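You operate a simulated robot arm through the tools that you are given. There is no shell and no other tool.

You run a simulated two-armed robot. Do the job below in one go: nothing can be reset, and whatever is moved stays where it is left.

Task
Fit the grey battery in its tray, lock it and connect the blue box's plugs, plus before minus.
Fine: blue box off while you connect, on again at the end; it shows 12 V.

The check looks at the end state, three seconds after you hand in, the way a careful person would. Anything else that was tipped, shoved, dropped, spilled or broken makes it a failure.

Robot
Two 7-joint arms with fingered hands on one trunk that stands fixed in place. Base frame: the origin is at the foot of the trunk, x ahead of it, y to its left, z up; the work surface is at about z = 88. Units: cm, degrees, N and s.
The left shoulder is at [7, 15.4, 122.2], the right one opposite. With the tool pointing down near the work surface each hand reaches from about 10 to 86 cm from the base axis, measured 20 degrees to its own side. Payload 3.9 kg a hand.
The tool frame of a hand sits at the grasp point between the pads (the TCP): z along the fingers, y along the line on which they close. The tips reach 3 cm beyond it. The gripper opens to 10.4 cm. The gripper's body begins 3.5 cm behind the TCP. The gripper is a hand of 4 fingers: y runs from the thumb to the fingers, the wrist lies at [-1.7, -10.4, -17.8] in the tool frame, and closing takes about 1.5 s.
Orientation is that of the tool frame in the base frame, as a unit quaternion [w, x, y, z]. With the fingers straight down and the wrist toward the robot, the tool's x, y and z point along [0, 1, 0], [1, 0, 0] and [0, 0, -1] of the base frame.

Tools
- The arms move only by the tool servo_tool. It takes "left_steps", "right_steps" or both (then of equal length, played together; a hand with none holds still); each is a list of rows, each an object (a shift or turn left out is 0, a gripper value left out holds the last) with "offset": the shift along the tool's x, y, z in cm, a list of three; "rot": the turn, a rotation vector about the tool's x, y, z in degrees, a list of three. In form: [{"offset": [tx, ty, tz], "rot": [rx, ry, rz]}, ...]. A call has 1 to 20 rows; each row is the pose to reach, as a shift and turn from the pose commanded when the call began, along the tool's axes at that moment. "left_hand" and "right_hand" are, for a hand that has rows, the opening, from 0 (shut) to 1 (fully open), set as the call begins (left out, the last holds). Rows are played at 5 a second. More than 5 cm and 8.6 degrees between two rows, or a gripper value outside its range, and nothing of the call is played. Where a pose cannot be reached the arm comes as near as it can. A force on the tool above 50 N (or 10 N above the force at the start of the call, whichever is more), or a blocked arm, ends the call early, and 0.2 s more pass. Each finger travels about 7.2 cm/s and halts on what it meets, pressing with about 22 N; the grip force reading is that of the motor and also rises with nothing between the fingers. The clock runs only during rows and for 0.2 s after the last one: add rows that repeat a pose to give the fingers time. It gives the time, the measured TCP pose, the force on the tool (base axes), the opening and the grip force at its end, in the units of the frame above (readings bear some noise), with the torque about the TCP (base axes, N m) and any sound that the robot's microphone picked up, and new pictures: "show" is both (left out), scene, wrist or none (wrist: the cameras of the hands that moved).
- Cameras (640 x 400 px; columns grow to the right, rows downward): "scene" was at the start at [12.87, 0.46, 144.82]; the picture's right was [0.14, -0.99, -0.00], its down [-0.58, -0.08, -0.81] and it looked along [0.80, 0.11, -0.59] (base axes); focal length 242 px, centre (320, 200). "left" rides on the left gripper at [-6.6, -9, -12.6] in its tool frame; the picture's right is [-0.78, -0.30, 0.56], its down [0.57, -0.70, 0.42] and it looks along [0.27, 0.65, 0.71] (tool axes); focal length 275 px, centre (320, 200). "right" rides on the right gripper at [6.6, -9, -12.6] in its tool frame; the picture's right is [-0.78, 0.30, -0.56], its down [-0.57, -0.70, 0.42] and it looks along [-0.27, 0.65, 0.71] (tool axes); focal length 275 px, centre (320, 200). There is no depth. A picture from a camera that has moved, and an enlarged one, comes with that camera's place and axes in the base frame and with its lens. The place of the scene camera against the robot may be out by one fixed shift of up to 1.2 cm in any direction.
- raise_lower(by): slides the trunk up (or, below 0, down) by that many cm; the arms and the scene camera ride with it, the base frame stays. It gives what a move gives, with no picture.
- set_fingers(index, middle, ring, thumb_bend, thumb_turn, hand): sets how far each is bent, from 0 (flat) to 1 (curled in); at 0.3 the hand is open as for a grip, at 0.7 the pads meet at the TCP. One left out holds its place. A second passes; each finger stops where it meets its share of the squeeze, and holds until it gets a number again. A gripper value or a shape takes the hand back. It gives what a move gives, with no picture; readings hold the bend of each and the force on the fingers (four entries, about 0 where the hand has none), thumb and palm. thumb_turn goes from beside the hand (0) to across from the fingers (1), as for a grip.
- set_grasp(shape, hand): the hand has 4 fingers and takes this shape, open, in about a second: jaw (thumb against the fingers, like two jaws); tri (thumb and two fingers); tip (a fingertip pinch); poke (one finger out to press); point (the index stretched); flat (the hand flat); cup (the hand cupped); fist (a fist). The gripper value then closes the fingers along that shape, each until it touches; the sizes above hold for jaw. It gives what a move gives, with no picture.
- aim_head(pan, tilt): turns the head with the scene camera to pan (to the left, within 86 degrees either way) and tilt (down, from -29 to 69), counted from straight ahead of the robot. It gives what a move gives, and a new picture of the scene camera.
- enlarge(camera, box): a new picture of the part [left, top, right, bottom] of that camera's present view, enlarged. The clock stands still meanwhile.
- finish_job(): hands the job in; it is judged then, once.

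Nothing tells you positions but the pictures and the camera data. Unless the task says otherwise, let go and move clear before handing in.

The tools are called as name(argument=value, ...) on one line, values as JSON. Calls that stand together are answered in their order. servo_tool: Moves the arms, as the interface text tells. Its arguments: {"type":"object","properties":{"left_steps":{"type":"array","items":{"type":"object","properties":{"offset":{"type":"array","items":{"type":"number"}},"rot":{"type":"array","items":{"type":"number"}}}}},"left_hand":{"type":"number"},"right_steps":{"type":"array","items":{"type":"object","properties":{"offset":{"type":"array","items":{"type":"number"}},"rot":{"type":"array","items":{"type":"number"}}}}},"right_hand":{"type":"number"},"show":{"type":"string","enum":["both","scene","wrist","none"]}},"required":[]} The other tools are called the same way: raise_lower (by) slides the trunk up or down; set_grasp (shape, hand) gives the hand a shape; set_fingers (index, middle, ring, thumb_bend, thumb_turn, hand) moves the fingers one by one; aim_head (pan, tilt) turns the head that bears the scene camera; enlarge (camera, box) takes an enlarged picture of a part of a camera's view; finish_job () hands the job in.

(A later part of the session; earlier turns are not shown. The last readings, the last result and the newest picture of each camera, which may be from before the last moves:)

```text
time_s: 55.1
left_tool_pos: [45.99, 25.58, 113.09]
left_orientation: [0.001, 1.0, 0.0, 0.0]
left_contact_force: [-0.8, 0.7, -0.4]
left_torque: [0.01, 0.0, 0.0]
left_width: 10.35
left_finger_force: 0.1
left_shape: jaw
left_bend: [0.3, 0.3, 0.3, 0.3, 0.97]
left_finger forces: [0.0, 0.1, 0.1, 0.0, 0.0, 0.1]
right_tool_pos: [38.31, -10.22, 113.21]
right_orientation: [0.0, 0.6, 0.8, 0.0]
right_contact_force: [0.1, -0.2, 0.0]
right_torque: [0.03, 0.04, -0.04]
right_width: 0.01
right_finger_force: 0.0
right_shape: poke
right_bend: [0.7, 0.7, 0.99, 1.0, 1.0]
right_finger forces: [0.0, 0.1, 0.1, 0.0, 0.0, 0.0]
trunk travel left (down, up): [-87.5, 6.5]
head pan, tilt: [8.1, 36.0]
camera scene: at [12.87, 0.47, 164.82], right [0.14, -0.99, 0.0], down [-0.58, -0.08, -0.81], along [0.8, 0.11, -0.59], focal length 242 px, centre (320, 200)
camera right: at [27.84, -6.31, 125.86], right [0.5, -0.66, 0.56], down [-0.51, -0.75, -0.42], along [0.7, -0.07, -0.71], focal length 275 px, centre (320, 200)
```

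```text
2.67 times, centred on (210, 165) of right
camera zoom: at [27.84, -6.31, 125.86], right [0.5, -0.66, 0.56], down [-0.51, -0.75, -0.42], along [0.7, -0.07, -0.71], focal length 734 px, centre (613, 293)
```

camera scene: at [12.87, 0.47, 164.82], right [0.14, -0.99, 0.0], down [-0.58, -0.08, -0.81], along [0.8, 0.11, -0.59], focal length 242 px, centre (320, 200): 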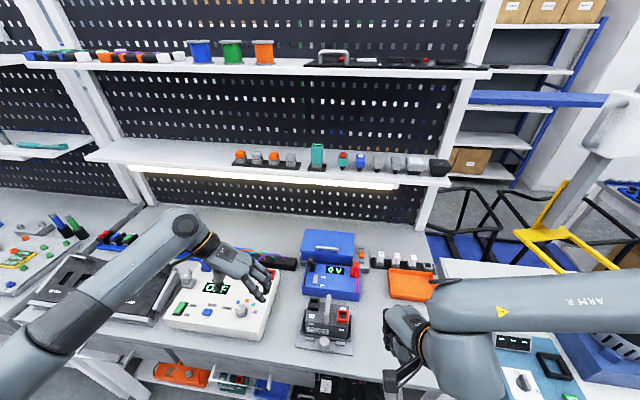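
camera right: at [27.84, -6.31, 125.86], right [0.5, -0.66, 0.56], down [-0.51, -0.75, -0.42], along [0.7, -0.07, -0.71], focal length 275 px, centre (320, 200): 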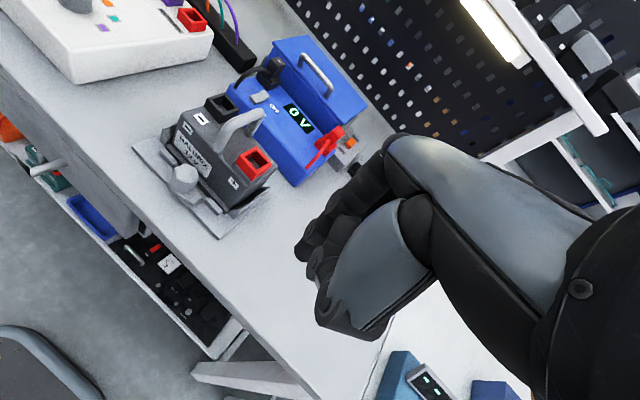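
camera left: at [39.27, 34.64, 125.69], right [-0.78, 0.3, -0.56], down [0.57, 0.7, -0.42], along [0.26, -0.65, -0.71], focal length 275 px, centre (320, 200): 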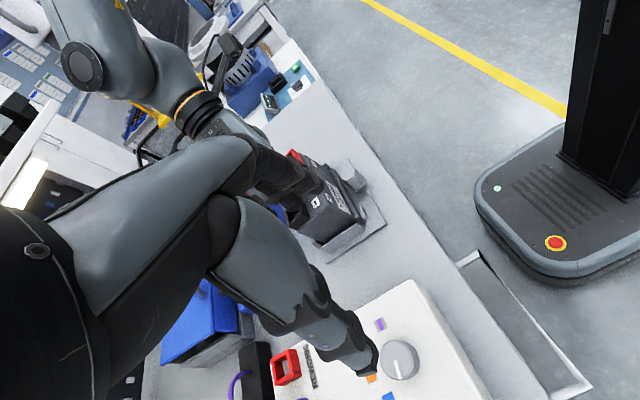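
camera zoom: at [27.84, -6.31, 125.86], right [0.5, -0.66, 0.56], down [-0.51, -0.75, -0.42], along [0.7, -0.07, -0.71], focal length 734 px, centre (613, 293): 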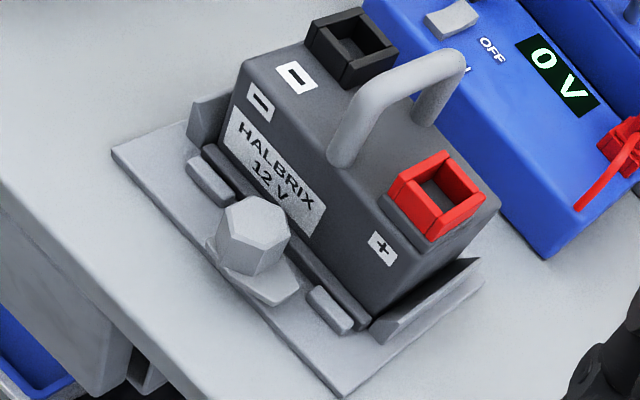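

The lock tab points to the right and the hex knob stands close to the battery, so I'll push the tab round with a straight index finger. I take the "point" shape with the right hand at natural yaw and look at where the fingertip is.

set_grasp(shape="point", hand="right")

servo_tool(right_steps=[{"offset": [0, 0, 0], "rot": [0, 0, 8]}, {"offset": [0, 0, 0], "rot": [0, 0, 16.3]}, {"offset": [0, 0, 0], "rot": [0, 0, 16.3]}], show="both")

enlarge(camera="right", box=[220, 150, 450, 345])

enlarge(camera="scene", box=[350, 270, 450, 385])

```text
time_s: 56.0
left_tool_pos: [45.91, 25.6, 113.04]
left_orientation: [0.0, 1.0, 0.0, -0.001]
left_contact_force: [0.6, -0.2, -0.4]
left_torque: [-0.02, -0.01, 0.0]
left_width: 10.39
left_finger_force: 0.0
left_shape: jaw
left_bend: [0.3, 0.3, 0.3, 0.3, 0.97]
left_finger forces: [0.0, 0.0, 0.0, 0.0, 0.0, 0.0]
right_tool_pos: [38.34, -10.29, 113.28]
right_orientation: [0.0, 0.601, 0.799, 0.0]
right_contact_force: [0.3, -0.4, -0.1]
right_torque: [0.01, 0.0, -0.02]
right_width: 0.0
right_finger_force: 0.0
right_shape: point
right_bend: [0.2, 1.0, 1.0, 0.99, 0.87]
right_finger forces: [0.1, 0.1, 0.0, 0.0, 0.0, 0.1]
trunk travel left (down, up): [-87.5, 6.5]
head pan, tilt: [8.1, 36.0]
```

```text
time_s: 56.8
left_tool_pos: [45.93, 25.63, 113.18]
left_orientation: [0.0, 1.0, 0.0, 0.0]
left_contact_force: [0.4, 0.6, -0.6]
left_torque: [-0.03, 0.01, 0.01]
left_width: 10.36
left_finger_force: 0.0
left_shape: jaw
left_bend: [0.3, 0.3, 0.3, 0.3, 0.97]
left_finger forces: [0.0, 0.1, 0.0, 0.0, 0.0, 0.0]
right_tool_pos: [38.37, -10.43, 113.21]
right_orientation: [0.0, 0.709, 0.706, 0.0]
right_contact_force: [-0.2, -0.6, 0.1]
right_torque: [0.05, 0.0, -0.04]
right_width: 0.0
right_finger_force: 0.0
right_shape: point
right_bend: [0.2, 1.0, 1.0, 0.99, 0.87]
right_finger forces: [0.1, 0.0, 0.0, 0.0, 0.0, 0.1]
trunk travel left (down, up): [-87.5, 6.5]
head pan, tilt: [8.1, 36.0]
camera scene: at [12.84, 0.45, 164.82], right [0.14, -0.99, 0.0], down [-0.58, -0.08, -0.81], along [0.8, 0.11, -0.59], focal length 242 px, centre (320, 200)
camera right: at [29.34, -3.58, 125.88], right [0.29, -0.78, 0.56], down [-0.7, -0.57, -0.42], along [0.65, -0.27, -0.71], focal length 275 px, centre (320, 200)
```

scene: 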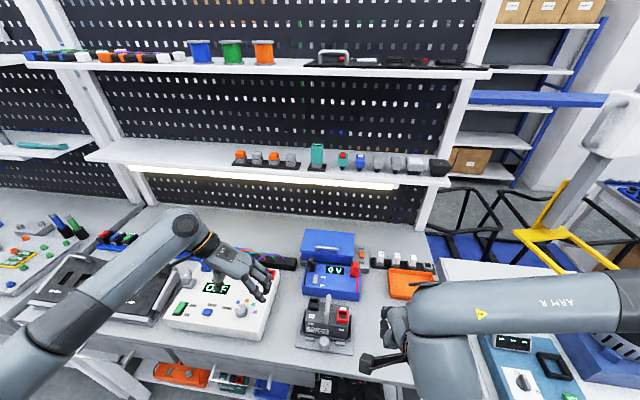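
right: 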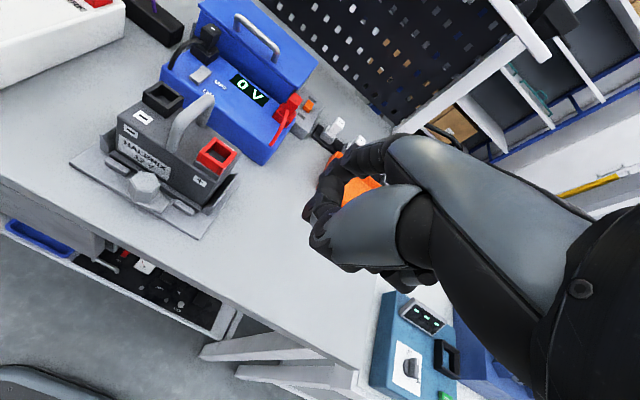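

```text
2.05 times, centred on (335, 248) of right
camera zoom: at [29.34, -3.58, 125.88], right [0.29, -0.78, 0.56], down [-0.7, -0.57, -0.42], along [0.65, -0.27, -0.71], focal length 565 px, centre (289, 103)
```

zoom: 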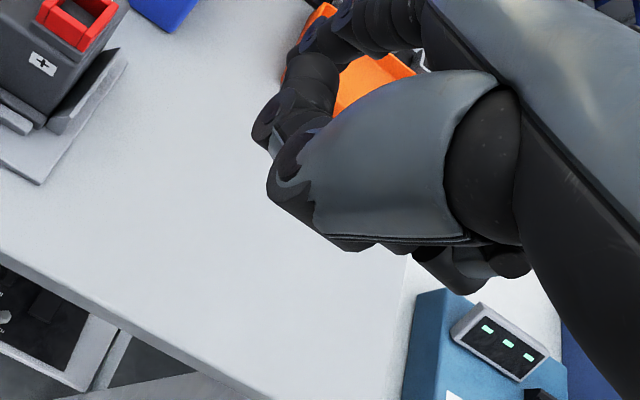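

```text
3.48 times, centred on (400, 328) of scene
camera zoom: at [12.84, 0.45, 164.82], right [0.14, -0.99, 0.0], down [-0.58, -0.08, -0.81], along [0.8, 0.11, -0.59], focal length 843 px, centre (42, -244)
```

zoom: 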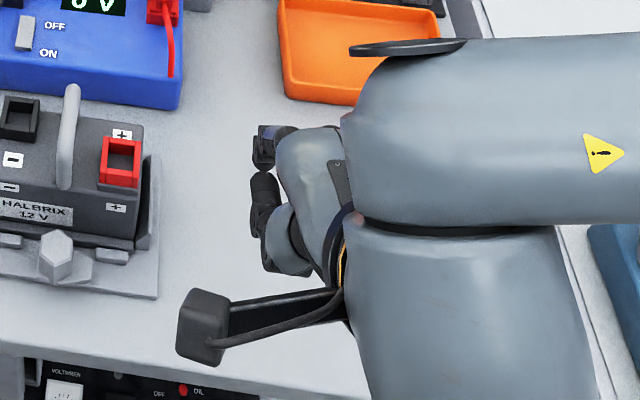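

enlarge(camera="right", box=[290, 120, 430, 290])

enlarge(camera="scene", box=[370, 295, 420, 355])

```text
2.35 times, centred on (360, 205) of right
camera zoom: at [29.34, -3.58, 125.88], right [0.29, -0.78, 0.56], down [-0.7, -0.57, -0.42], along [0.65, -0.27, -0.71], focal length 648 px, centre (226, 188)
```

zoom: 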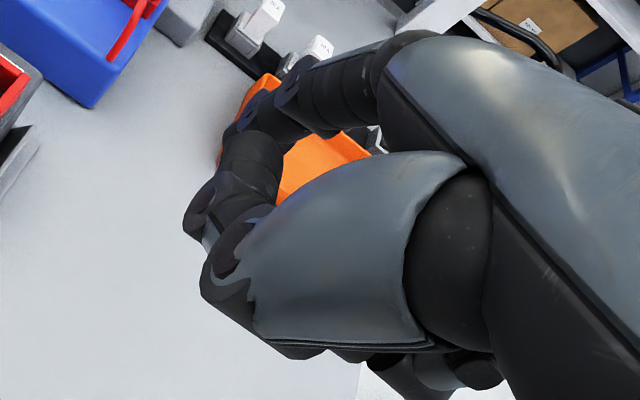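

```text
6.67 times, centred on (395, 325) of scene
camera zoom: at [12.84, 0.45, 164.82], right [0.14, -0.99, 0.0], down [-0.58, -0.08, -0.81], along [0.8, 0.11, -0.59], focal length 1615 px, centre (-180, -633)
```

zoom: 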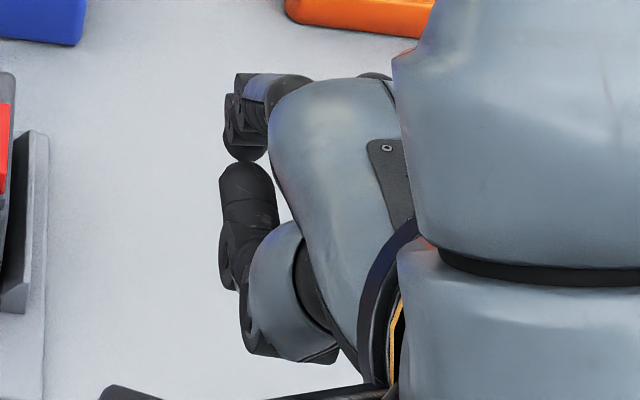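

The point shape is hard to calibrate, so I'll instead use a narrow thumb–index beak whose tip position is known. First a closer look at the knob, tab and gap height.

enlarge(camera="right", box=[115, 150, 205, 225])

enlarge(camera="left", box=[335, 150, 385, 200])

set_fingers(hand="right", index=0.7, middle=1.0, ring=1.0, thumb_bend=0.7, thumb_turn=1.0)

enlarge(camera="right", box=[270, 120, 430, 290])

enlarge(camera="scene", box=[370, 295, 420, 355])

```text
5.33 times, centred on (160, 188) of right
camera zoom: at [29.34, -3.58, 125.88], right [0.29, -0.78, 0.56], down [-0.7, -0.57, -0.42], along [0.65, -0.27, -0.71], focal length 1468 px, centre (1173, 267)
```

zoom: 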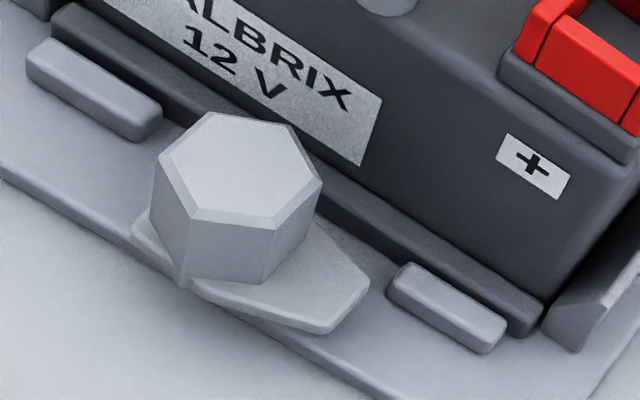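

```text
8.00 times, centred on (360, 175) of left
camera zoom: at [39.19, 34.65, 125.74], right [-0.78, 0.3, -0.56], down [0.57, 0.7, -0.42], along [0.27, -0.65, -0.71], focal length 2202 px, centre (0, 400)
```

zoom: 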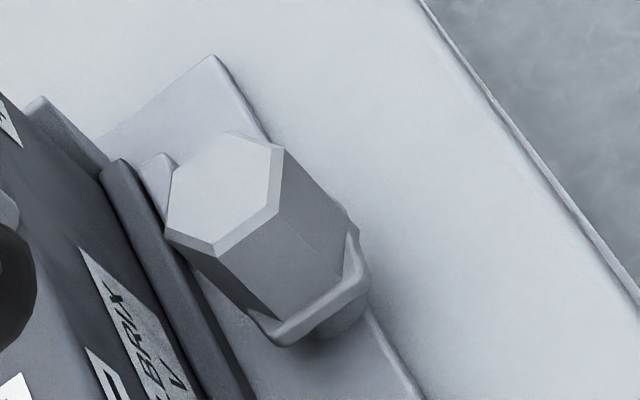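

```text
time_s: 57.8
left_tool_pos: [45.89, 25.45, 113.14]
left_orientation: [0.0, 1.0, 0.0, 0.0]
left_contact_force: [0.7, 0.0, 1.1]
left_torque: [0.0, 0.03, 0.02]
left_width: 10.35
left_finger_force: 0.0
left_shape: jaw
left_bend: [0.3, 0.3, 0.3, 0.3, 0.97]
left_finger forces: [0.0, 0.0, 0.1, 0.1, 0.1, 0.1]
right_tool_pos: [38.34, -10.24, 113.23]
right_orientation: [0.0, 0.708, 0.707, 0.0]
right_contact_force: [-0.4, -0.5, 0.3]
right_torque: [0.02, -0.06, -0.03]
right_width: 0.32
right_finger_force: 0.0
right_shape: fingers
right_bend: [0.7, 1.0, 1.0, 0.7, 1.0]
right_finger forces: [0.0, 0.0, 0.0, 0.0, 0.0, 0.0]
trunk travel left (down, up): [-87.5, 6.5]
head pan, tilt: [8.1, 36.0]
```

```text
2.35 times, centred on (350, 205) of right
camera zoom: at [29.36, -3.56, 125.86], right [0.29, -0.78, 0.56], down [-0.7, -0.57, -0.42], along [0.65, -0.27, -0.71], focal length 648 px, centre (249, 188)
```

zoom: 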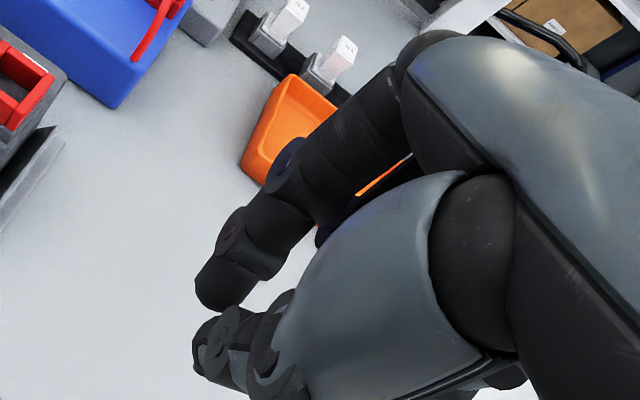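

```text
6.67 times, centred on (395, 325) of scene
camera zoom: at [12.88, 0.48, 164.82], right [0.14, -0.99, 0.0], down [-0.58, -0.08, -0.81], along [0.8, 0.11, -0.59], focal length 1615 px, centre (-180, -633)
```

zoom: 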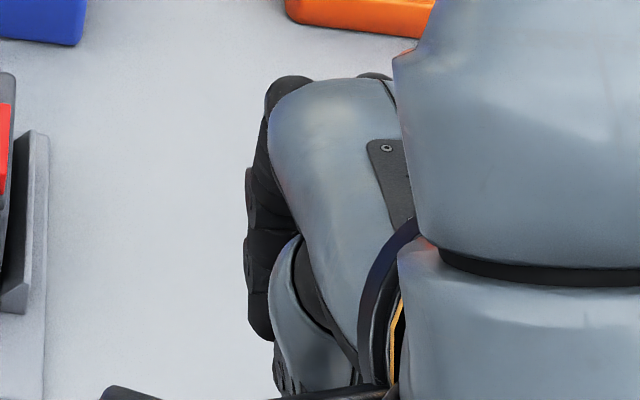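

The thumb–index beak is well formed. I tilt the hand 25° forward and bring the beak above a point in front of the tab's end.

servo_tool(right_steps=[{"offset": [2.4, 0.6, 1.5], "rot": [-5, 0, 0]}, {"offset": [4.8, 1.2, 3], "rot": [-10, 0, 0]}, {"offset": [7.2, 1.8, 4.5], "rot": [-15, 0, 0]}, {"offset": [9.6, 2.4, 6.4], "rot": [-20, 0, 0]}, {"offset": [11.7, 3.0, 8.2], "rot": [-25, 0, 0]}, {"offset": [11.7, 3.0, 11], "rot": [-25, 0, 0]}, {"offset": [11.7, 3.0, 13.5], "rot": [-25, 0, 0]}, {"offset": [11.7, 3.0, 13.5], "rot": [-25, 0, 0]}], show="both")

enlarge(camera="scene", box=[290, 290, 370, 370])

enlarge(camera="left", box=[320, 120, 440, 230])

enlarge(camera="right", box=[220, 180, 380, 320])

```text
time_s: 59.6
left_tool_pos: [45.79, 25.73, 113.01]
left_orientation: [0.001, 1.0, -0.001, 0.0]
left_contact_force: [0.2, 0.0, -0.6]
left_torque: [0.0, 0.01, -0.01]
left_width: 10.39
left_finger_force: 0.1
left_shape: jaw
left_bend: [0.3, 0.3, 0.3, 0.3, 0.97]
left_finger forces: [0.0, 0.0, 0.1, 0.1, 0.0, 0.0]
right_tool_pos: [41.31, 1.47, 99.75]
right_orientation: [0.153, 0.691, 0.69, 0.153]
right_contact_force: [0.7, 0.1, 0.7]
right_torque: [-0.02, -0.01, 0.01]
right_width: 0.31
right_finger_force: 0.0
right_shape: fingers
right_bend: [0.7, 1.0, 1.0, 0.7, 1.0]
right_finger forces: [0.0, 0.0, 0.1, 0.0, 0.0, 0.1]
trunk travel left (down, up): [-87.5, 6.5]
head pan, tilt: [8.1, 36.0]
camera scene: at [12.87, 0.61, 164.82], right [0.14, -0.99, 0.0], down [-0.58, -0.08, -0.81], along [0.8, 0.11, -0.59], focal length 242 px, centre (320, 200)
camera right: at [27.95, 8.1, 107.37], right [0.03, -0.78, 0.63], down [-0.46, -0.57, -0.68], along [0.89, -0.27, -0.37], focal length 275 px, centre (320, 200)
```

scene: 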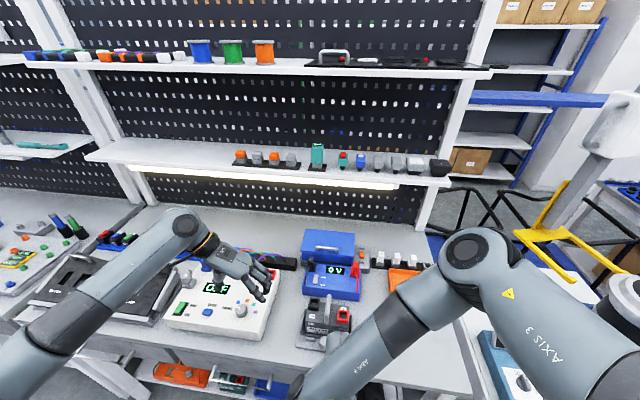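
right: 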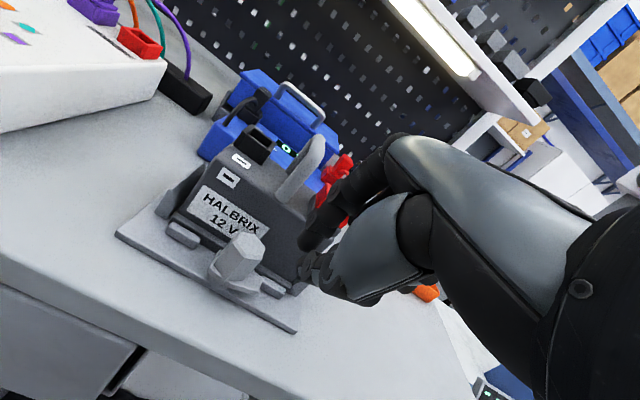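

```text
5.00 times, centred on (330, 330) of scene
camera zoom: at [12.87, 0.61, 164.82], right [0.14, -0.99, 0.0], down [-0.58, -0.08, -0.81], along [0.8, 0.11, -0.59], focal length 1211 px, centre (270, -450)
```

zoom: 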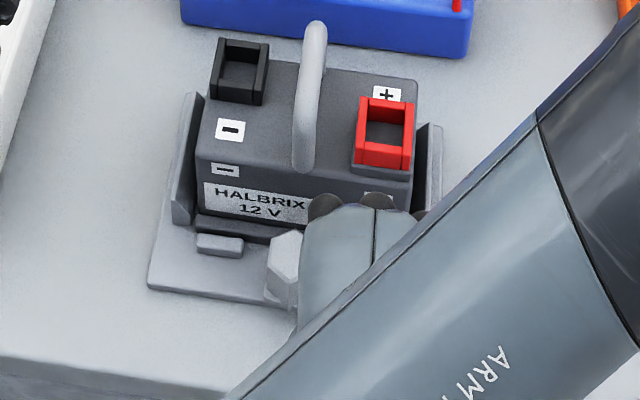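

```text
3.64 times, centred on (380, 175) of left
camera zoom: at [39.22, 34.76, 125.7], right [-0.78, 0.3, -0.56], down [0.57, 0.7, -0.43], along [0.27, -0.65, -0.71], focal length 1001 px, centre (102, 291)
```

zoom: 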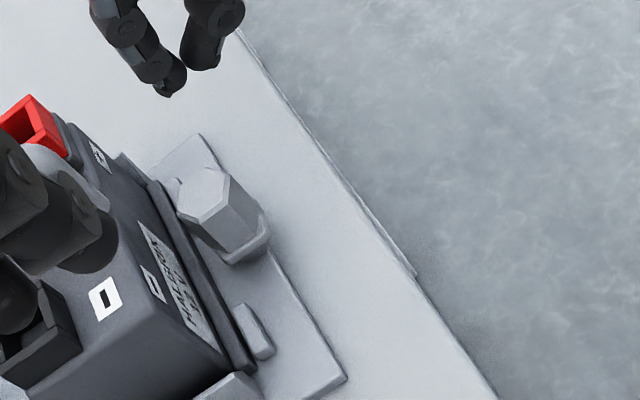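

```text
2.86 times, centred on (300, 250) of right
camera zoom: at [27.95, 8.1, 107.37], right [0.03, -0.78, 0.63], down [-0.46, -0.57, -0.68], along [0.89, -0.27, -0.37], focal length 786 px, centre (377, 57)
```

zoom: 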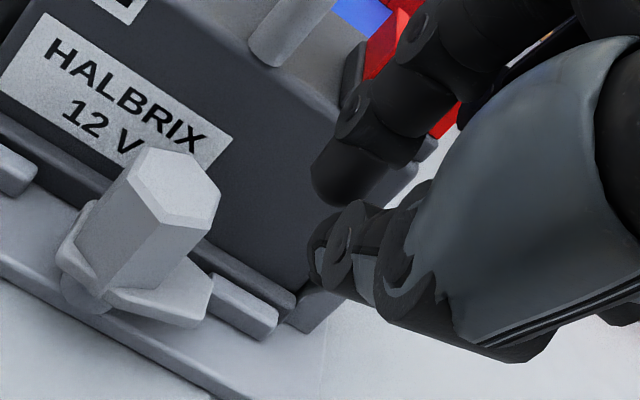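

The tilted wrist camera gives a fine low view: the tab floats on a shaft above the plate, over flange height. I lower the beak 7.6 cm in front of the tab.

servo_tool(right_steps=[{"offset": [0, -0.85, 1.81]}, {"offset": [0, -1.69, 3.62]}, {"offset": [0, -2.3, 4.98]}, {"offset": [0, -2.75, 5.9]}, {"offset": [0, -3.21, 6.89]}, {"offset": [0, -3.21, 6.89]}], show="none")

enlarge(camera="left", box=[320, 120, 440, 230])

enlarge(camera="right", box=[200, 150, 380, 320])

```text
time_s: 61.0
left_tool_pos: [45.74, 25.7, 113.2]
left_orientation: [0.0, 1.0, -0.001, 0.001]
left_contact_force: [-0.1, -0.2, -0.5]
left_torque: [-0.03, -0.05, 0.05]
left_width: 10.4
left_finger_force: 0.1
left_shape: jaw
left_bend: [0.3, 0.3, 0.3, 0.3, 0.97]
left_finger forces: [0.0, 0.1, 0.0, 0.0, 0.0, 0.0]
right_tool_pos: [41.31, 1.36, 92.17]
right_orientation: [0.153, 0.691, 0.69, 0.152]
right_contact_force: [0.2, -0.5, -0.2]
right_torque: [0.03, -0.02, 0.0]
right_width: 0.31
right_finger_force: 0.0
right_shape: fingers
right_bend: [0.7, 1.0, 1.0, 0.7, 1.0]
right_finger forces: [0.0, 0.0, 0.0, 0.0, 0.0, 0.1]
trunk travel left (down, up): [-87.5, 6.5]
head pan, tilt: [8.1, 36.0]
```

```text
3.64 times, centred on (380, 175) of left
camera zoom: at [39.21, 34.66, 125.73], right [-0.78, 0.3, -0.56], down [0.57, 0.7, -0.42], along [0.27, -0.65, -0.71], focal length 1001 px, centre (102, 291)
```

zoom: 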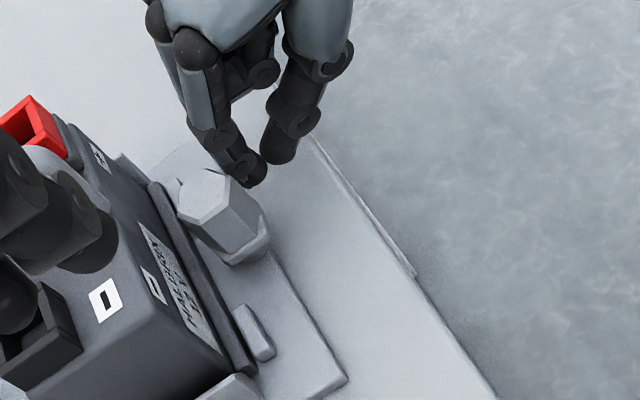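

```text
2.35 times, centred on (290, 235) of right
camera zoom: at [27.98, 8.08, 99.78], right [0.03, -0.78, 0.63], down [-0.46, -0.57, -0.68], along [0.89, -0.27, -0.37], focal length 648 px, centre (391, 118)
```

zoom: 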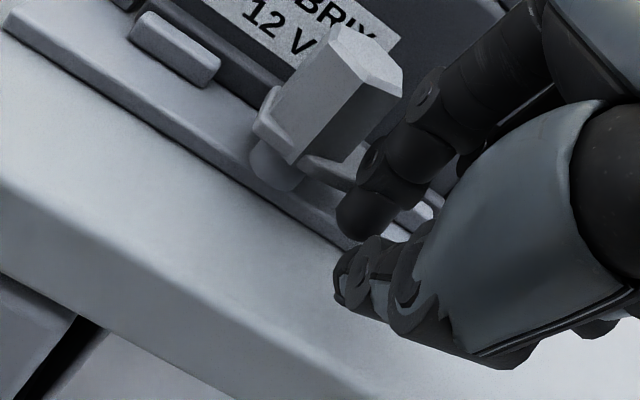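

The index tip stands right in front of the tab. The thumb would foul the hex later in the swing, so I back off, tuck the thumb (poke shape, middle finger curled too), and come back.

servo_tool(right_steps=[{"offset": [0, 0.8, -1.8]}, {"offset": [0, 0.8, -4.5]}, {"offset": [0, -1.5, -7.5]}, {"offset": [0, -5, -9]}, {"offset": [0, -5, -9]}], show="none")

set_grasp(shape="poke", hand="right")

set_fingers(hand="right", middle=1.0, ring=1.0, index=0.7, thumb_bend=1.0, thumb_turn=1.0)

enlarge(camera="right", box=[200, 130, 420, 330])

enlarge(camera="left", box=[300, 60, 500, 230])

```text
time_s: 62.2
left_tool_pos: [45.83, 25.67, 113.03]
left_orientation: [0.0, 1.0, 0.0, 0.0]
left_contact_force: [0.2, 0.0, 0.0]
left_torque: [-0.01, 0.02, 0.0]
left_width: 10.38
left_finger_force: 0.1
left_shape: jaw
left_bend: [0.3, 0.3, 0.3, 0.3, 0.97]
left_finger forces: [0.0, 0.2, 0.0, 0.0, 0.0, 0.0]
right_tool_pos: [32.81, 1.4, 98.26]
right_orientation: [0.154, 0.692, 0.689, 0.153]
right_contact_force: [0.1, 0.8, 0.0]
right_torque: [0.01, -0.05, -0.06]
right_width: 0.3
right_finger_force: 0.1
right_shape: fingers
right_bend: [0.7, 1.0, 1.0, 0.7, 1.0]
right_finger forces: [0.0, 0.0, 0.0, 0.1, 0.0, 0.0]
trunk travel left (down, up): [-87.5, 6.5]
head pan, tilt: [8.1, 36.0]
```

```text
time_s: 63.1
left_tool_pos: [45.93, 25.65, 113.08]
left_orientation: [0.001, 1.0, 0.0, 0.0]
left_contact_force: [0.2, 0.0, -0.2]
left_torque: [-0.01, 0.03, 0.0]
left_width: 10.37
left_finger_force: 0.1
left_shape: jaw
left_bend: [0.3, 0.3, 0.3, 0.3, 0.97]
left_finger forces: [0.0, 0.0, 0.0, 0.0, 0.0, 0.1]
right_tool_pos: [32.95, 1.42, 98.25]
right_orientation: [0.153, 0.691, 0.69, 0.153]
right_contact_force: [-0.7, 0.5, 1.1]
right_torque: [-0.02, -0.03, 0.02]
right_width: 0.0
right_finger_force: 0.1
right_shape: poke
right_bend: [0.7, 0.7, 0.99, 1.0, 1.0]
right_finger forces: [0.0, 0.0, 0.0, 0.0, 0.1, 0.1]
trunk travel left (down, up): [-87.5, 6.5]
head pan, tilt: [8.1, 36.0]
```

```text
time_s: 64.1
left_tool_pos: [45.82, 25.58, 113.1]
left_orientation: [0.0, 1.0, -0.002, 0.0]
left_contact_force: [0.5, 0.4, 0.3]
left_torque: [-0.02, -0.02, 0.0]
left_width: 10.36
left_finger_force: 0.0
left_shape: jaw
left_bend: [0.3, 0.3, 0.3, 0.3, 0.97]
left_finger forces: [0.0, 0.1, 0.1, 0.0, 0.1, 0.0]
right_tool_pos: [32.81, 1.42, 98.31]
right_orientation: [0.154, 0.691, 0.689, 0.152]
right_contact_force: [0.3, 0.3, -0.2]
right_torque: [0.01, -0.02, 0.04]
right_width: 2.37
right_finger_force: 0.0
right_shape: fingers
right_bend: [0.29, 0.97, 1.0, 1.0, 1.0]
right_finger forces: [0.0, 0.0, 0.0, 0.1, 0.0, 0.0]
trunk travel left (down, up): [-87.5, 6.5]
head pan, tilt: [8.1, 36.0]
```

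```text
2.00 times, centred on (310, 230) of right
camera zoom: at [19.55, 8.15, 105.9], right [0.03, -0.78, 0.63], down [-0.46, -0.57, -0.68], along [0.89, -0.27, -0.37], focal length 551 px, centre (340, 140)
```

zoom: 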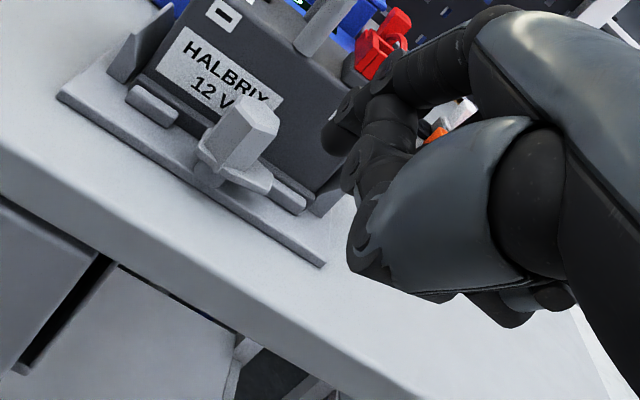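

```text
2.35 times, centred on (400, 145) of left
camera zoom: at [39.22, 34.67, 125.72], right [-0.78, 0.3, -0.56], down [0.57, 0.7, -0.42], along [0.27, -0.65, -0.71], focal length 648 px, centre (132, 329)
```

zoom: 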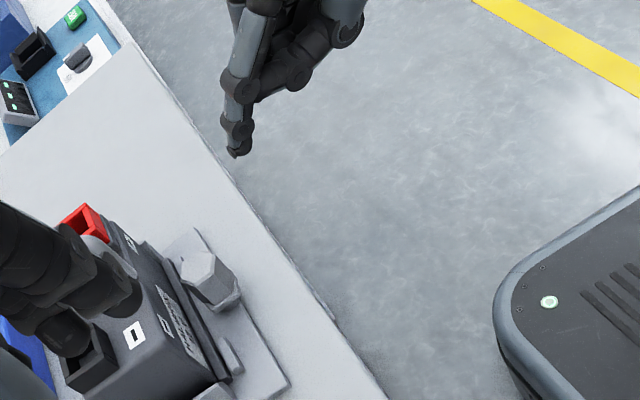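

The index now stands straight out alone, with its tip at about (0.9, 5, 3) in the tool frame, and the tab lies at z≈90–90.6. I reduce the tilt to 10° and bring the fingertip in front of the tab.

servo_tool(right_steps=[{"offset": [-0.2, 1.2, 1.8], "rot": [7.5, 0, 0]}, {"offset": [-0.4, 2.38, 3.65], "rot": [15, 0, 0]}, {"offset": [-0.4, 2.38, 3.65], "rot": [15, 0, 0]}], show="none")

enlarge(camera="right", box=[150, 100, 400, 300])

enlarge(camera="left", box=[310, 60, 470, 220])

```text
time_s: 64.9
left_tool_pos: [45.88, 25.69, 113.1]
left_orientation: [0.0, 1.0, 0.0, 0.0]
left_contact_force: [0.4, -0.3, 0.4]
left_torque: [-0.04, -0.03, 0.02]
left_width: 10.37
left_finger_force: 0.0
left_shape: jaw
left_bend: [0.3, 0.3, 0.3, 0.3, 0.97]
left_finger forces: [0.0, 0.0, 0.1, 0.1, 0.0, 0.0]
right_tool_pos: [36.56, 1.18, 96.02]
right_orientation: [0.061, 0.705, 0.704, 0.061]
right_contact_force: [0.1, -1.1, 0.1]
right_torque: [-0.01, 0.03, 0.02]
right_width: 2.35
right_finger_force: 0.0
right_shape: fingers
right_bend: [0.29, 0.99, 1.0, 1.0, 1.0]
right_finger forces: [0.0, 0.1, 0.0, 0.1, 0.0, 0.0]
trunk travel left (down, up): [-87.5, 6.5]
head pan, tilt: [8.1, 36.0]
```

```text
2.00 times, centred on (275, 200) of right
camera zoom: at [25.62, 7.85, 106.85], right [0.19, -0.78, 0.6], down [-0.62, -0.57, -0.54], along [0.76, -0.27, -0.59], focal length 551 px, centre (410, 200)
```

zoom: 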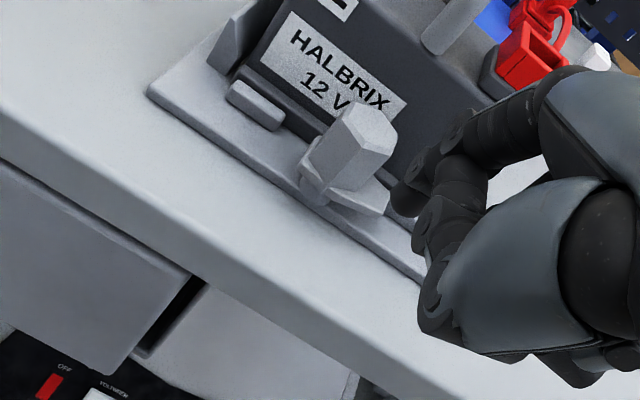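

```text
2.50 times, centred on (390, 140) of left
camera zoom: at [39.15, 34.7, 125.74], right [-0.78, 0.3, -0.56], down [0.57, 0.7, -0.42], along [0.27, -0.65, -0.71], focal length 688 px, centre (145, 350)
```

zoom: 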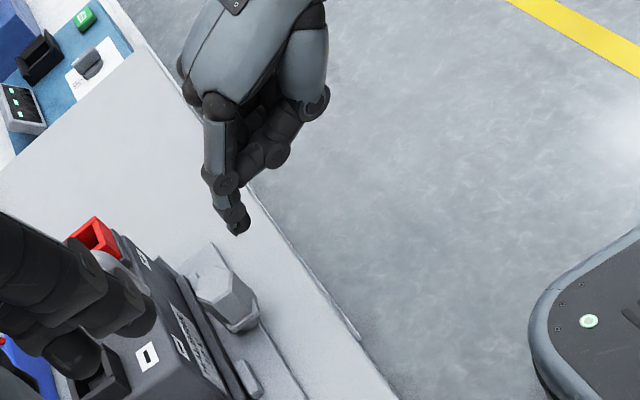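

servo_tool(right_steps=[{"offset": [-0.1, -0.3, 1.7]}, {"offset": [-0.1, -0.55, 3.2]}, {"offset": [-0.1, -0.77, 4.33]}, {"offset": [-0.1, -0.77, 4.33]}], show="none")

enlarge(camera="right", box=[200, 100, 400, 260])

enlarge(camera="left", box=[310, 100, 430, 220])

```text
time_s: 65.9
left_tool_pos: [45.88, 25.6, 113.05]
left_orientation: [0.001, 1.0, -0.001, 0.0]
left_contact_force: [-0.2, -0.2, 0.3]
left_torque: [-0.02, 0.0, -0.01]
left_width: 10.38
left_finger_force: 0.1
left_shape: jaw
left_bend: [0.3, 0.3, 0.3, 0.3, 0.97]
left_finger forces: [0.1, 0.0, 0.0, 0.0, 0.1, 0.1]
right_tool_pos: [36.76, 0.89, 91.61]
right_orientation: [0.063, 0.706, 0.703, 0.062]
right_contact_force: [-0.3, -0.3, -0.2]
right_torque: [0.0, -0.01, 0.01]
right_width: 2.33
right_finger_force: 0.1
right_shape: fingers
right_bend: [0.29, 0.99, 1.0, 1.0, 1.0]
right_finger forces: [0.1, 0.0, 0.0, 0.0, 0.0, 0.0]
trunk travel left (down, up): [-87.5, 6.5]
head pan, tilt: [8.1, 36.0]
```

```text
2.50 times, centred on (300, 180) of right
camera zoom: at [25.76, 7.6, 102.36], right [0.19, -0.78, 0.6], down [-0.62, -0.57, -0.54], along [0.76, -0.27, -0.59], focal length 688 px, centre (370, 250)
```

zoom: 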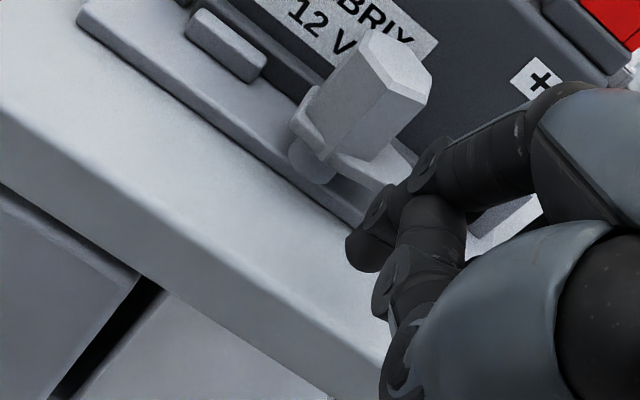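

```text
3.33 times, centred on (370, 160) of left
camera zoom: at [39.24, 34.66, 125.72], right [-0.78, 0.3, -0.56], down [0.57, 0.7, -0.42], along [0.27, -0.65, -0.71], focal length 918 px, centre (153, 333)
```

zoom: 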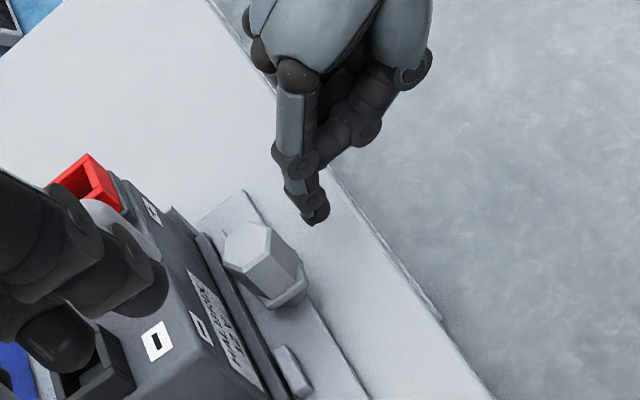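

I start pushing the tab's end backward along its arc, first half.

servo_tool(right_steps=[{"offset": [0.1, 0.99, 0.17]}, {"offset": [0.13, 1.64, 0.29]}, {"offset": [0.05, 2.0, 0.35]}, {"offset": [0, 2.26, 0.4]}, {"offset": [0.03, 2.76, 0.49]}, {"offset": [0.1, 3.0, 0.53]}, {"offset": [0.1, 3.0, 0.53]}], show="none")

enlarge(camera="right", box=[200, 100, 400, 260])

enlarge(camera="left", box=[310, 100, 430, 220])

```text
time_s: 67.5
left_tool_pos: [46.01, 25.69, 113.0]
left_orientation: [0.0, 1.0, 0.0, 0.0]
left_contact_force: [0.4, 0.9, -0.5]
left_torque: [0.01, 0.0, 0.01]
left_width: 10.35
left_finger_force: 0.2
left_shape: jaw
left_bend: [0.3, 0.3, 0.3, 0.3, 0.97]
left_finger forces: [0.0, 0.0, 0.0, 0.0, 0.1, 0.0]
right_tool_pos: [39.73, 1.02, 91.42]
right_orientation: [0.062, 0.706, 0.703, 0.062]
right_contact_force: [-0.3, -0.3, 0.1]
right_torque: [0.01, 0.05, -0.01]
right_width: 2.24
right_finger_force: 0.2
right_shape: fingers
right_bend: [0.31, 0.99, 1.0, 1.0, 1.0]
right_finger forces: [0.9, 0.1, 0.1, 0.0, 0.1, 0.0]
trunk travel left (down, up): [-87.5, 6.5]
head pan, tilt: [8.1, 36.0]
```

```text
2.50 times, centred on (300, 180) of right
camera zoom: at [28.82, 7.71, 102.35], right [0.19, -0.78, 0.6], down [-0.62, -0.57, -0.54], along [0.76, -0.27, -0.59], focal length 688 px, centre (370, 250)
```

zoom: 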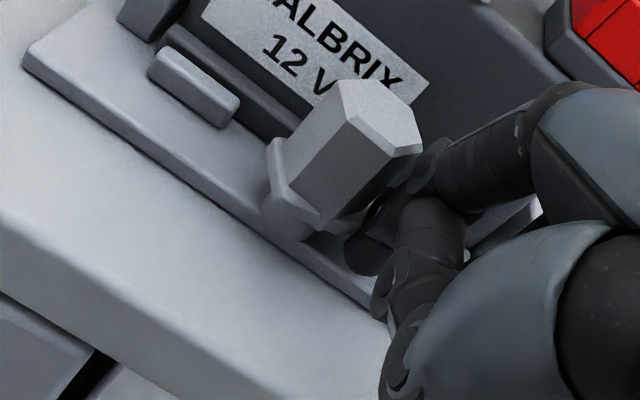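

```text
3.33 times, centred on (370, 160) of left
camera zoom: at [39.22, 34.67, 125.72], right [-0.78, 0.3, -0.56], down [0.57, 0.7, -0.42], along [0.27, -0.65, -0.71], focal length 918 px, centre (153, 333)
```

zoom: 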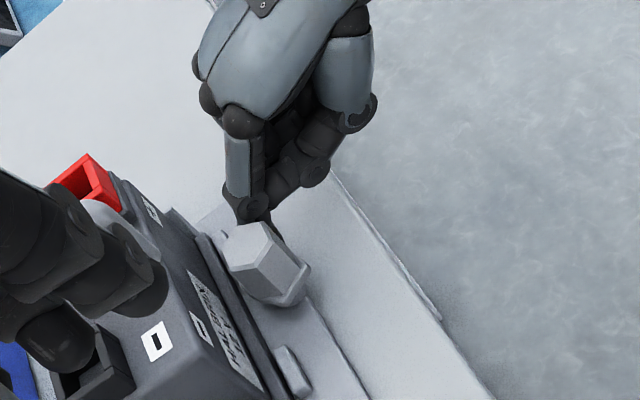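

The knob is turning. I continue along the arc.

servo_tool(right_steps=[{"offset": [0.2, 0.3, 0.05]}, {"offset": [0.38, 0.48, 0.08]}, {"offset": [0.6, 0.69, 0.12]}, {"offset": [0.85, 0.84, 0.15]}, {"offset": [1.1, 0.94, 0.17]}, {"offset": [1.1, 0.94, 0.17]}], show="none")

enlarge(camera="right", box=[200, 100, 400, 260])

enlarge(camera="left", box=[310, 100, 430, 220])

```text
time_s: 68.9
left_tool_pos: [45.77, 25.19, 113.26]
left_orientation: [-0.003, 1.0, 0.0, 0.0]
left_contact_force: [-0.7, 0.2, 0.1]
left_torque: [-0.04, 0.0, 0.03]
left_width: 10.36
left_finger_force: 0.1
left_shape: jaw
left_bend: [0.3, 0.3, 0.3, 0.3, 0.97]
left_finger forces: [0.1, 0.0, 0.0, 0.1, 0.0, 0.1]
right_tool_pos: [40.63, 1.59, 91.49]
right_orientation: [0.062, 0.707, 0.702, 0.063]
right_contact_force: [-2.8, -29.0, 4.5]
right_torque: [0.62, -0.27, -1.24]
right_width: 2.2
right_finger_force: 21.2
right_shape: fingers
right_bend: [0.32, 0.99, 1.0, 0.99, 1.0]
right_finger forces: [43.0, 0.1, 0.1, 0.0, 0.1, 0.0]
trunk travel left (down, up): [-87.5, 6.5]
head pan, tilt: [8.1, 36.0]
```

```text
2.50 times, centred on (300, 180) of right
camera zoom: at [29.71, 8.26, 102.34], right [0.19, -0.78, 0.6], down [-0.62, -0.57, -0.54], along [0.76, -0.27, -0.59], focal length 688 px, centre (370, 250)
```

zoom: 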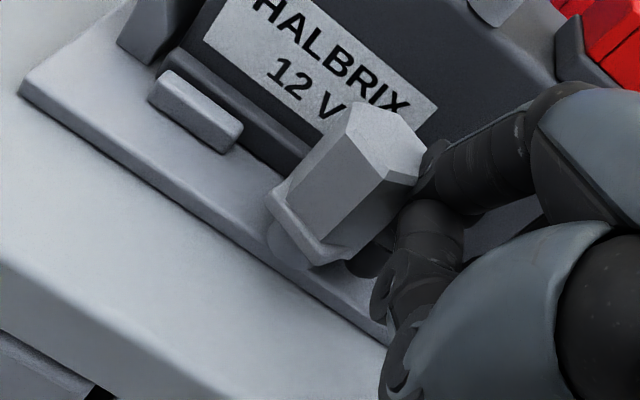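

```text
3.33 times, centred on (370, 160) of left
camera zoom: at [39.06, 34.16, 125.93], right [-0.78, 0.3, -0.56], down [0.57, 0.7, -0.42], along [0.27, -0.64, -0.72], focal length 918 px, centre (153, 333)
```

zoom: 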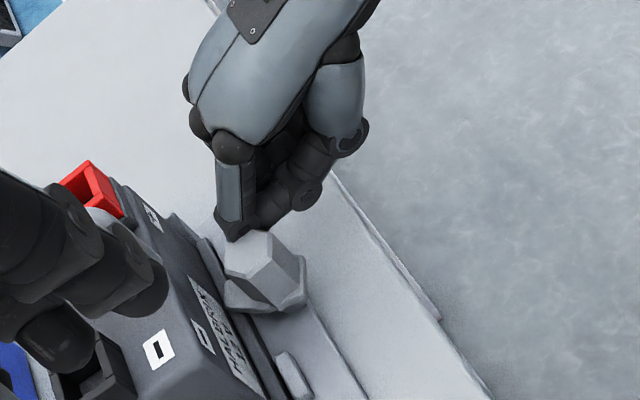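

The tab has swung round to point at the battery and the finger met a firm stop. I back off at once and raise the finger to look.

servo_tool(right_steps=[{"offset": [-0.9, -0.2, 0]}, {"offset": [-1.5, -1.0, -0.2]}, {"offset": [-1.5, -2.5, -0.5]}, {"offset": [-1.5, -4, -3]}, {"offset": [-1.5, -5, -7]}, {"offset": [-3, -5, -10]}, {"offset": [-6, -5, -10]}, {"offset": [-6, -5, -10]}], show="none")

enlarge(camera="right", box=[60, 60, 260, 220])

enlarge(camera="left", box=[320, 140, 390, 210])

enlarge(camera="scene", box=[300, 305, 350, 350])

```text
time_s: 70.7
left_tool_pos: [45.84, 25.71, 113.03]
left_orientation: [0.0, 1.0, 0.0, 0.0]
left_contact_force: [0.0, 0.0, 0.3]
left_torque: [-0.02, -0.04, -0.01]
left_width: 10.39
left_finger_force: 0.1
left_shape: jaw
left_bend: [0.3, 0.3, 0.3, 0.3, 0.97]
left_finger forces: [0.0, 0.0, 0.0, 0.0, 0.0, 0.0]
right_tool_pos: [34.12, -3.81, 100.42]
right_orientation: [0.062, 0.706, 0.703, 0.061]
right_contact_force: [-0.6, 0.2, 0.0]
right_torque: [-0.01, 0.0, -0.02]
right_width: 2.25
right_finger_force: 0.0
right_shape: fingers
right_bend: [0.31, 1.0, 1.0, 0.99, 1.0]
right_finger forces: [0.0, 0.0, 0.0, 0.0, 0.0, 0.0]
trunk travel left (down, up): [-87.5, 6.5]
head pan, tilt: [8.1, 36.0]
```

```text
2.50 times, centred on (160, 140) of right
camera zoom: at [23.08, 2.84, 111.25], right [0.19, -0.78, 0.6], down [-0.62, -0.57, -0.54], along [0.76, -0.27, -0.59], focal length 688 px, centre (720, 350)
```

zoom: 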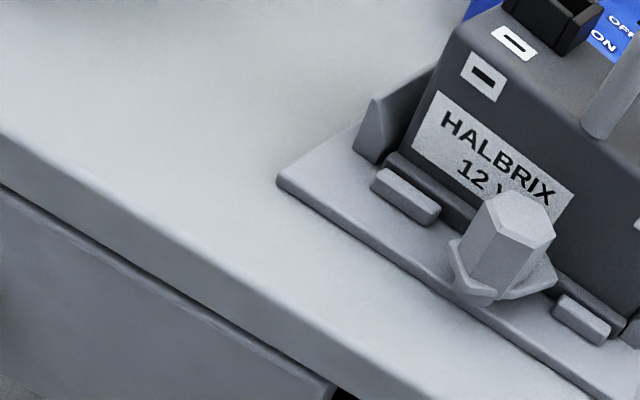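

```text
5.71 times, centred on (355, 175) of left
camera zoom: at [39.22, 34.72, 125.7], right [-0.78, 0.3, -0.56], down [0.57, 0.7, -0.43], along [0.27, -0.65, -0.71], focal length 1573 px, centre (120, 343)
```

zoom: 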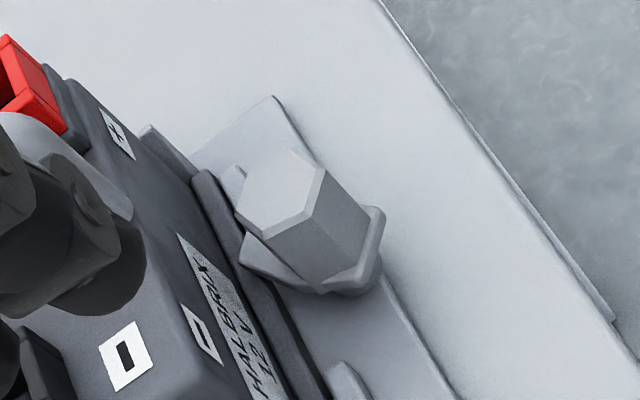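

```text
8.89 times, centred on (325, 328) of scene
camera zoom: at [12.87, 0.57, 164.82], right [0.14, -0.99, 0.0], down [-0.58, -0.08, -0.81], along [0.8, 0.11, -0.59], focal length 2153 px, centre (276, -933)
```

zoom: 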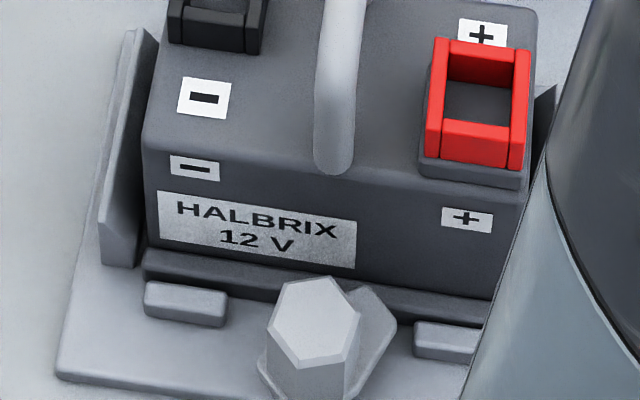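

The tab stopped about halfway, at roughly 40° short of pointing straight at the battery. I look closely at tab versus flange heights to find out whether the flange or my finger blocked it.

enlarge(camera="right", box=[180, 110, 270, 190])

enlarge(camera="left", box=[340, 155, 380, 195])

enlarge(camera="scene", box=[316, 330, 346, 355])

```text
5.00 times, centred on (225, 150) of right
camera zoom: at [23.08, 2.84, 111.25], right [0.19, -0.78, 0.6], down [-0.62, -0.57, -0.54], along [0.76, -0.27, -0.59], focal length 1376 px, centre (795, 450)
```

zoom: 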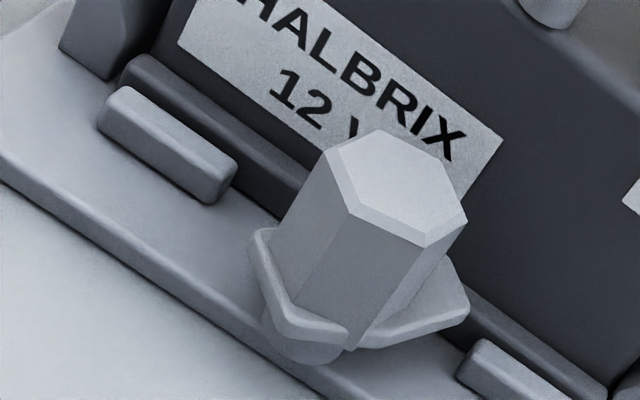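

```text
10.00 times, centred on (360, 175) of left
camera zoom: at [39.22, 34.72, 125.7], right [-0.78, 0.3, -0.56], down [0.57, 0.7, -0.43], along [0.27, -0.65, -0.71], focal length 2753 px, centre (-80, 450)
```

zoom: 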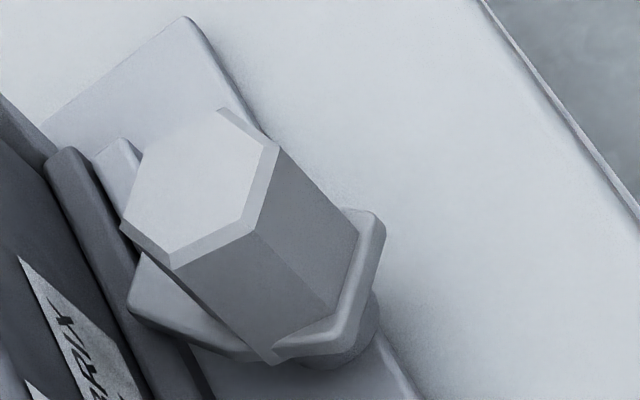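

```text
16.00 times, centred on (331, 342) of scene
camera zoom: at [12.87, 0.57, 164.82], right [0.14, -0.99, 0.0], down [-0.58, -0.08, -0.81], along [0.8, 0.11, -0.59], focal length 3876 px, centre (144, -2080)
```

zoom: 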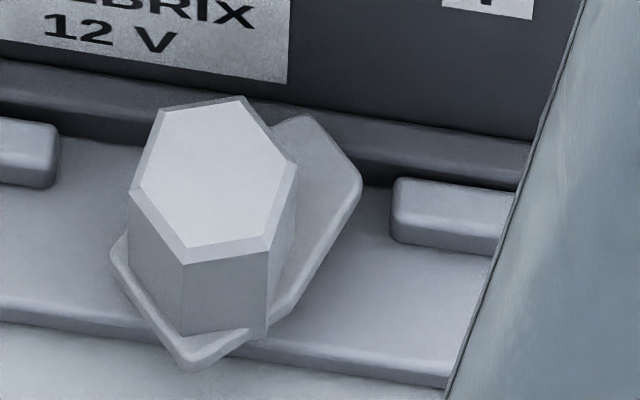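

enlarge(camera="right", box=[280, 120, 400, 220])

enlarge(camera="left", box=[340, 40, 440, 140])

```text
4.00 times, centred on (340, 170) of right
camera zoom: at [23.08, 2.84, 111.25], right [0.19, -0.78, 0.6], down [-0.62, -0.57, -0.54], along [0.76, -0.27, -0.59], focal length 1101 px, centre (240, 320)
```

zoom: 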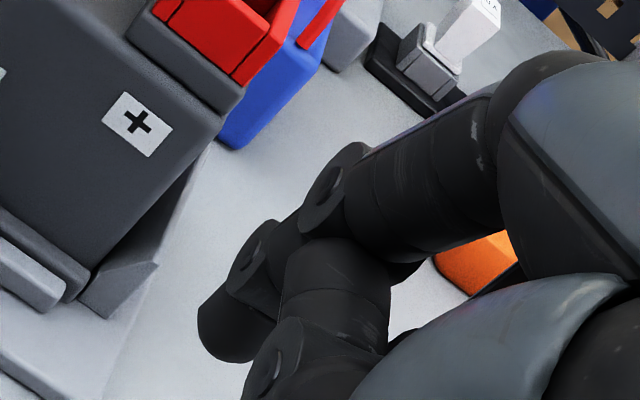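

```text
4.00 times, centred on (390, 90) of left
camera zoom: at [39.22, 34.72, 125.7], right [-0.78, 0.3, -0.56], down [0.57, 0.7, -0.43], along [0.27, -0.65, -0.71], focal length 1101 px, centre (40, 640)
```

zoom: 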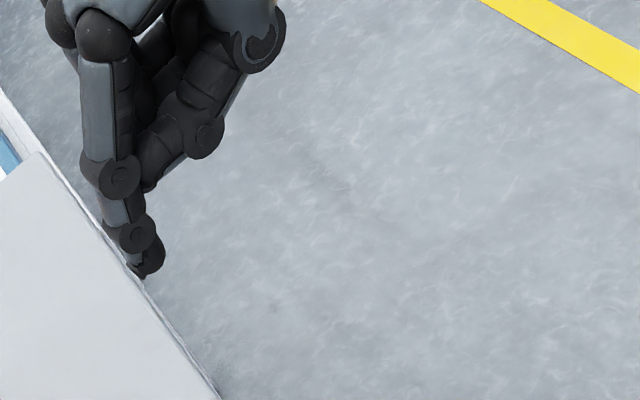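

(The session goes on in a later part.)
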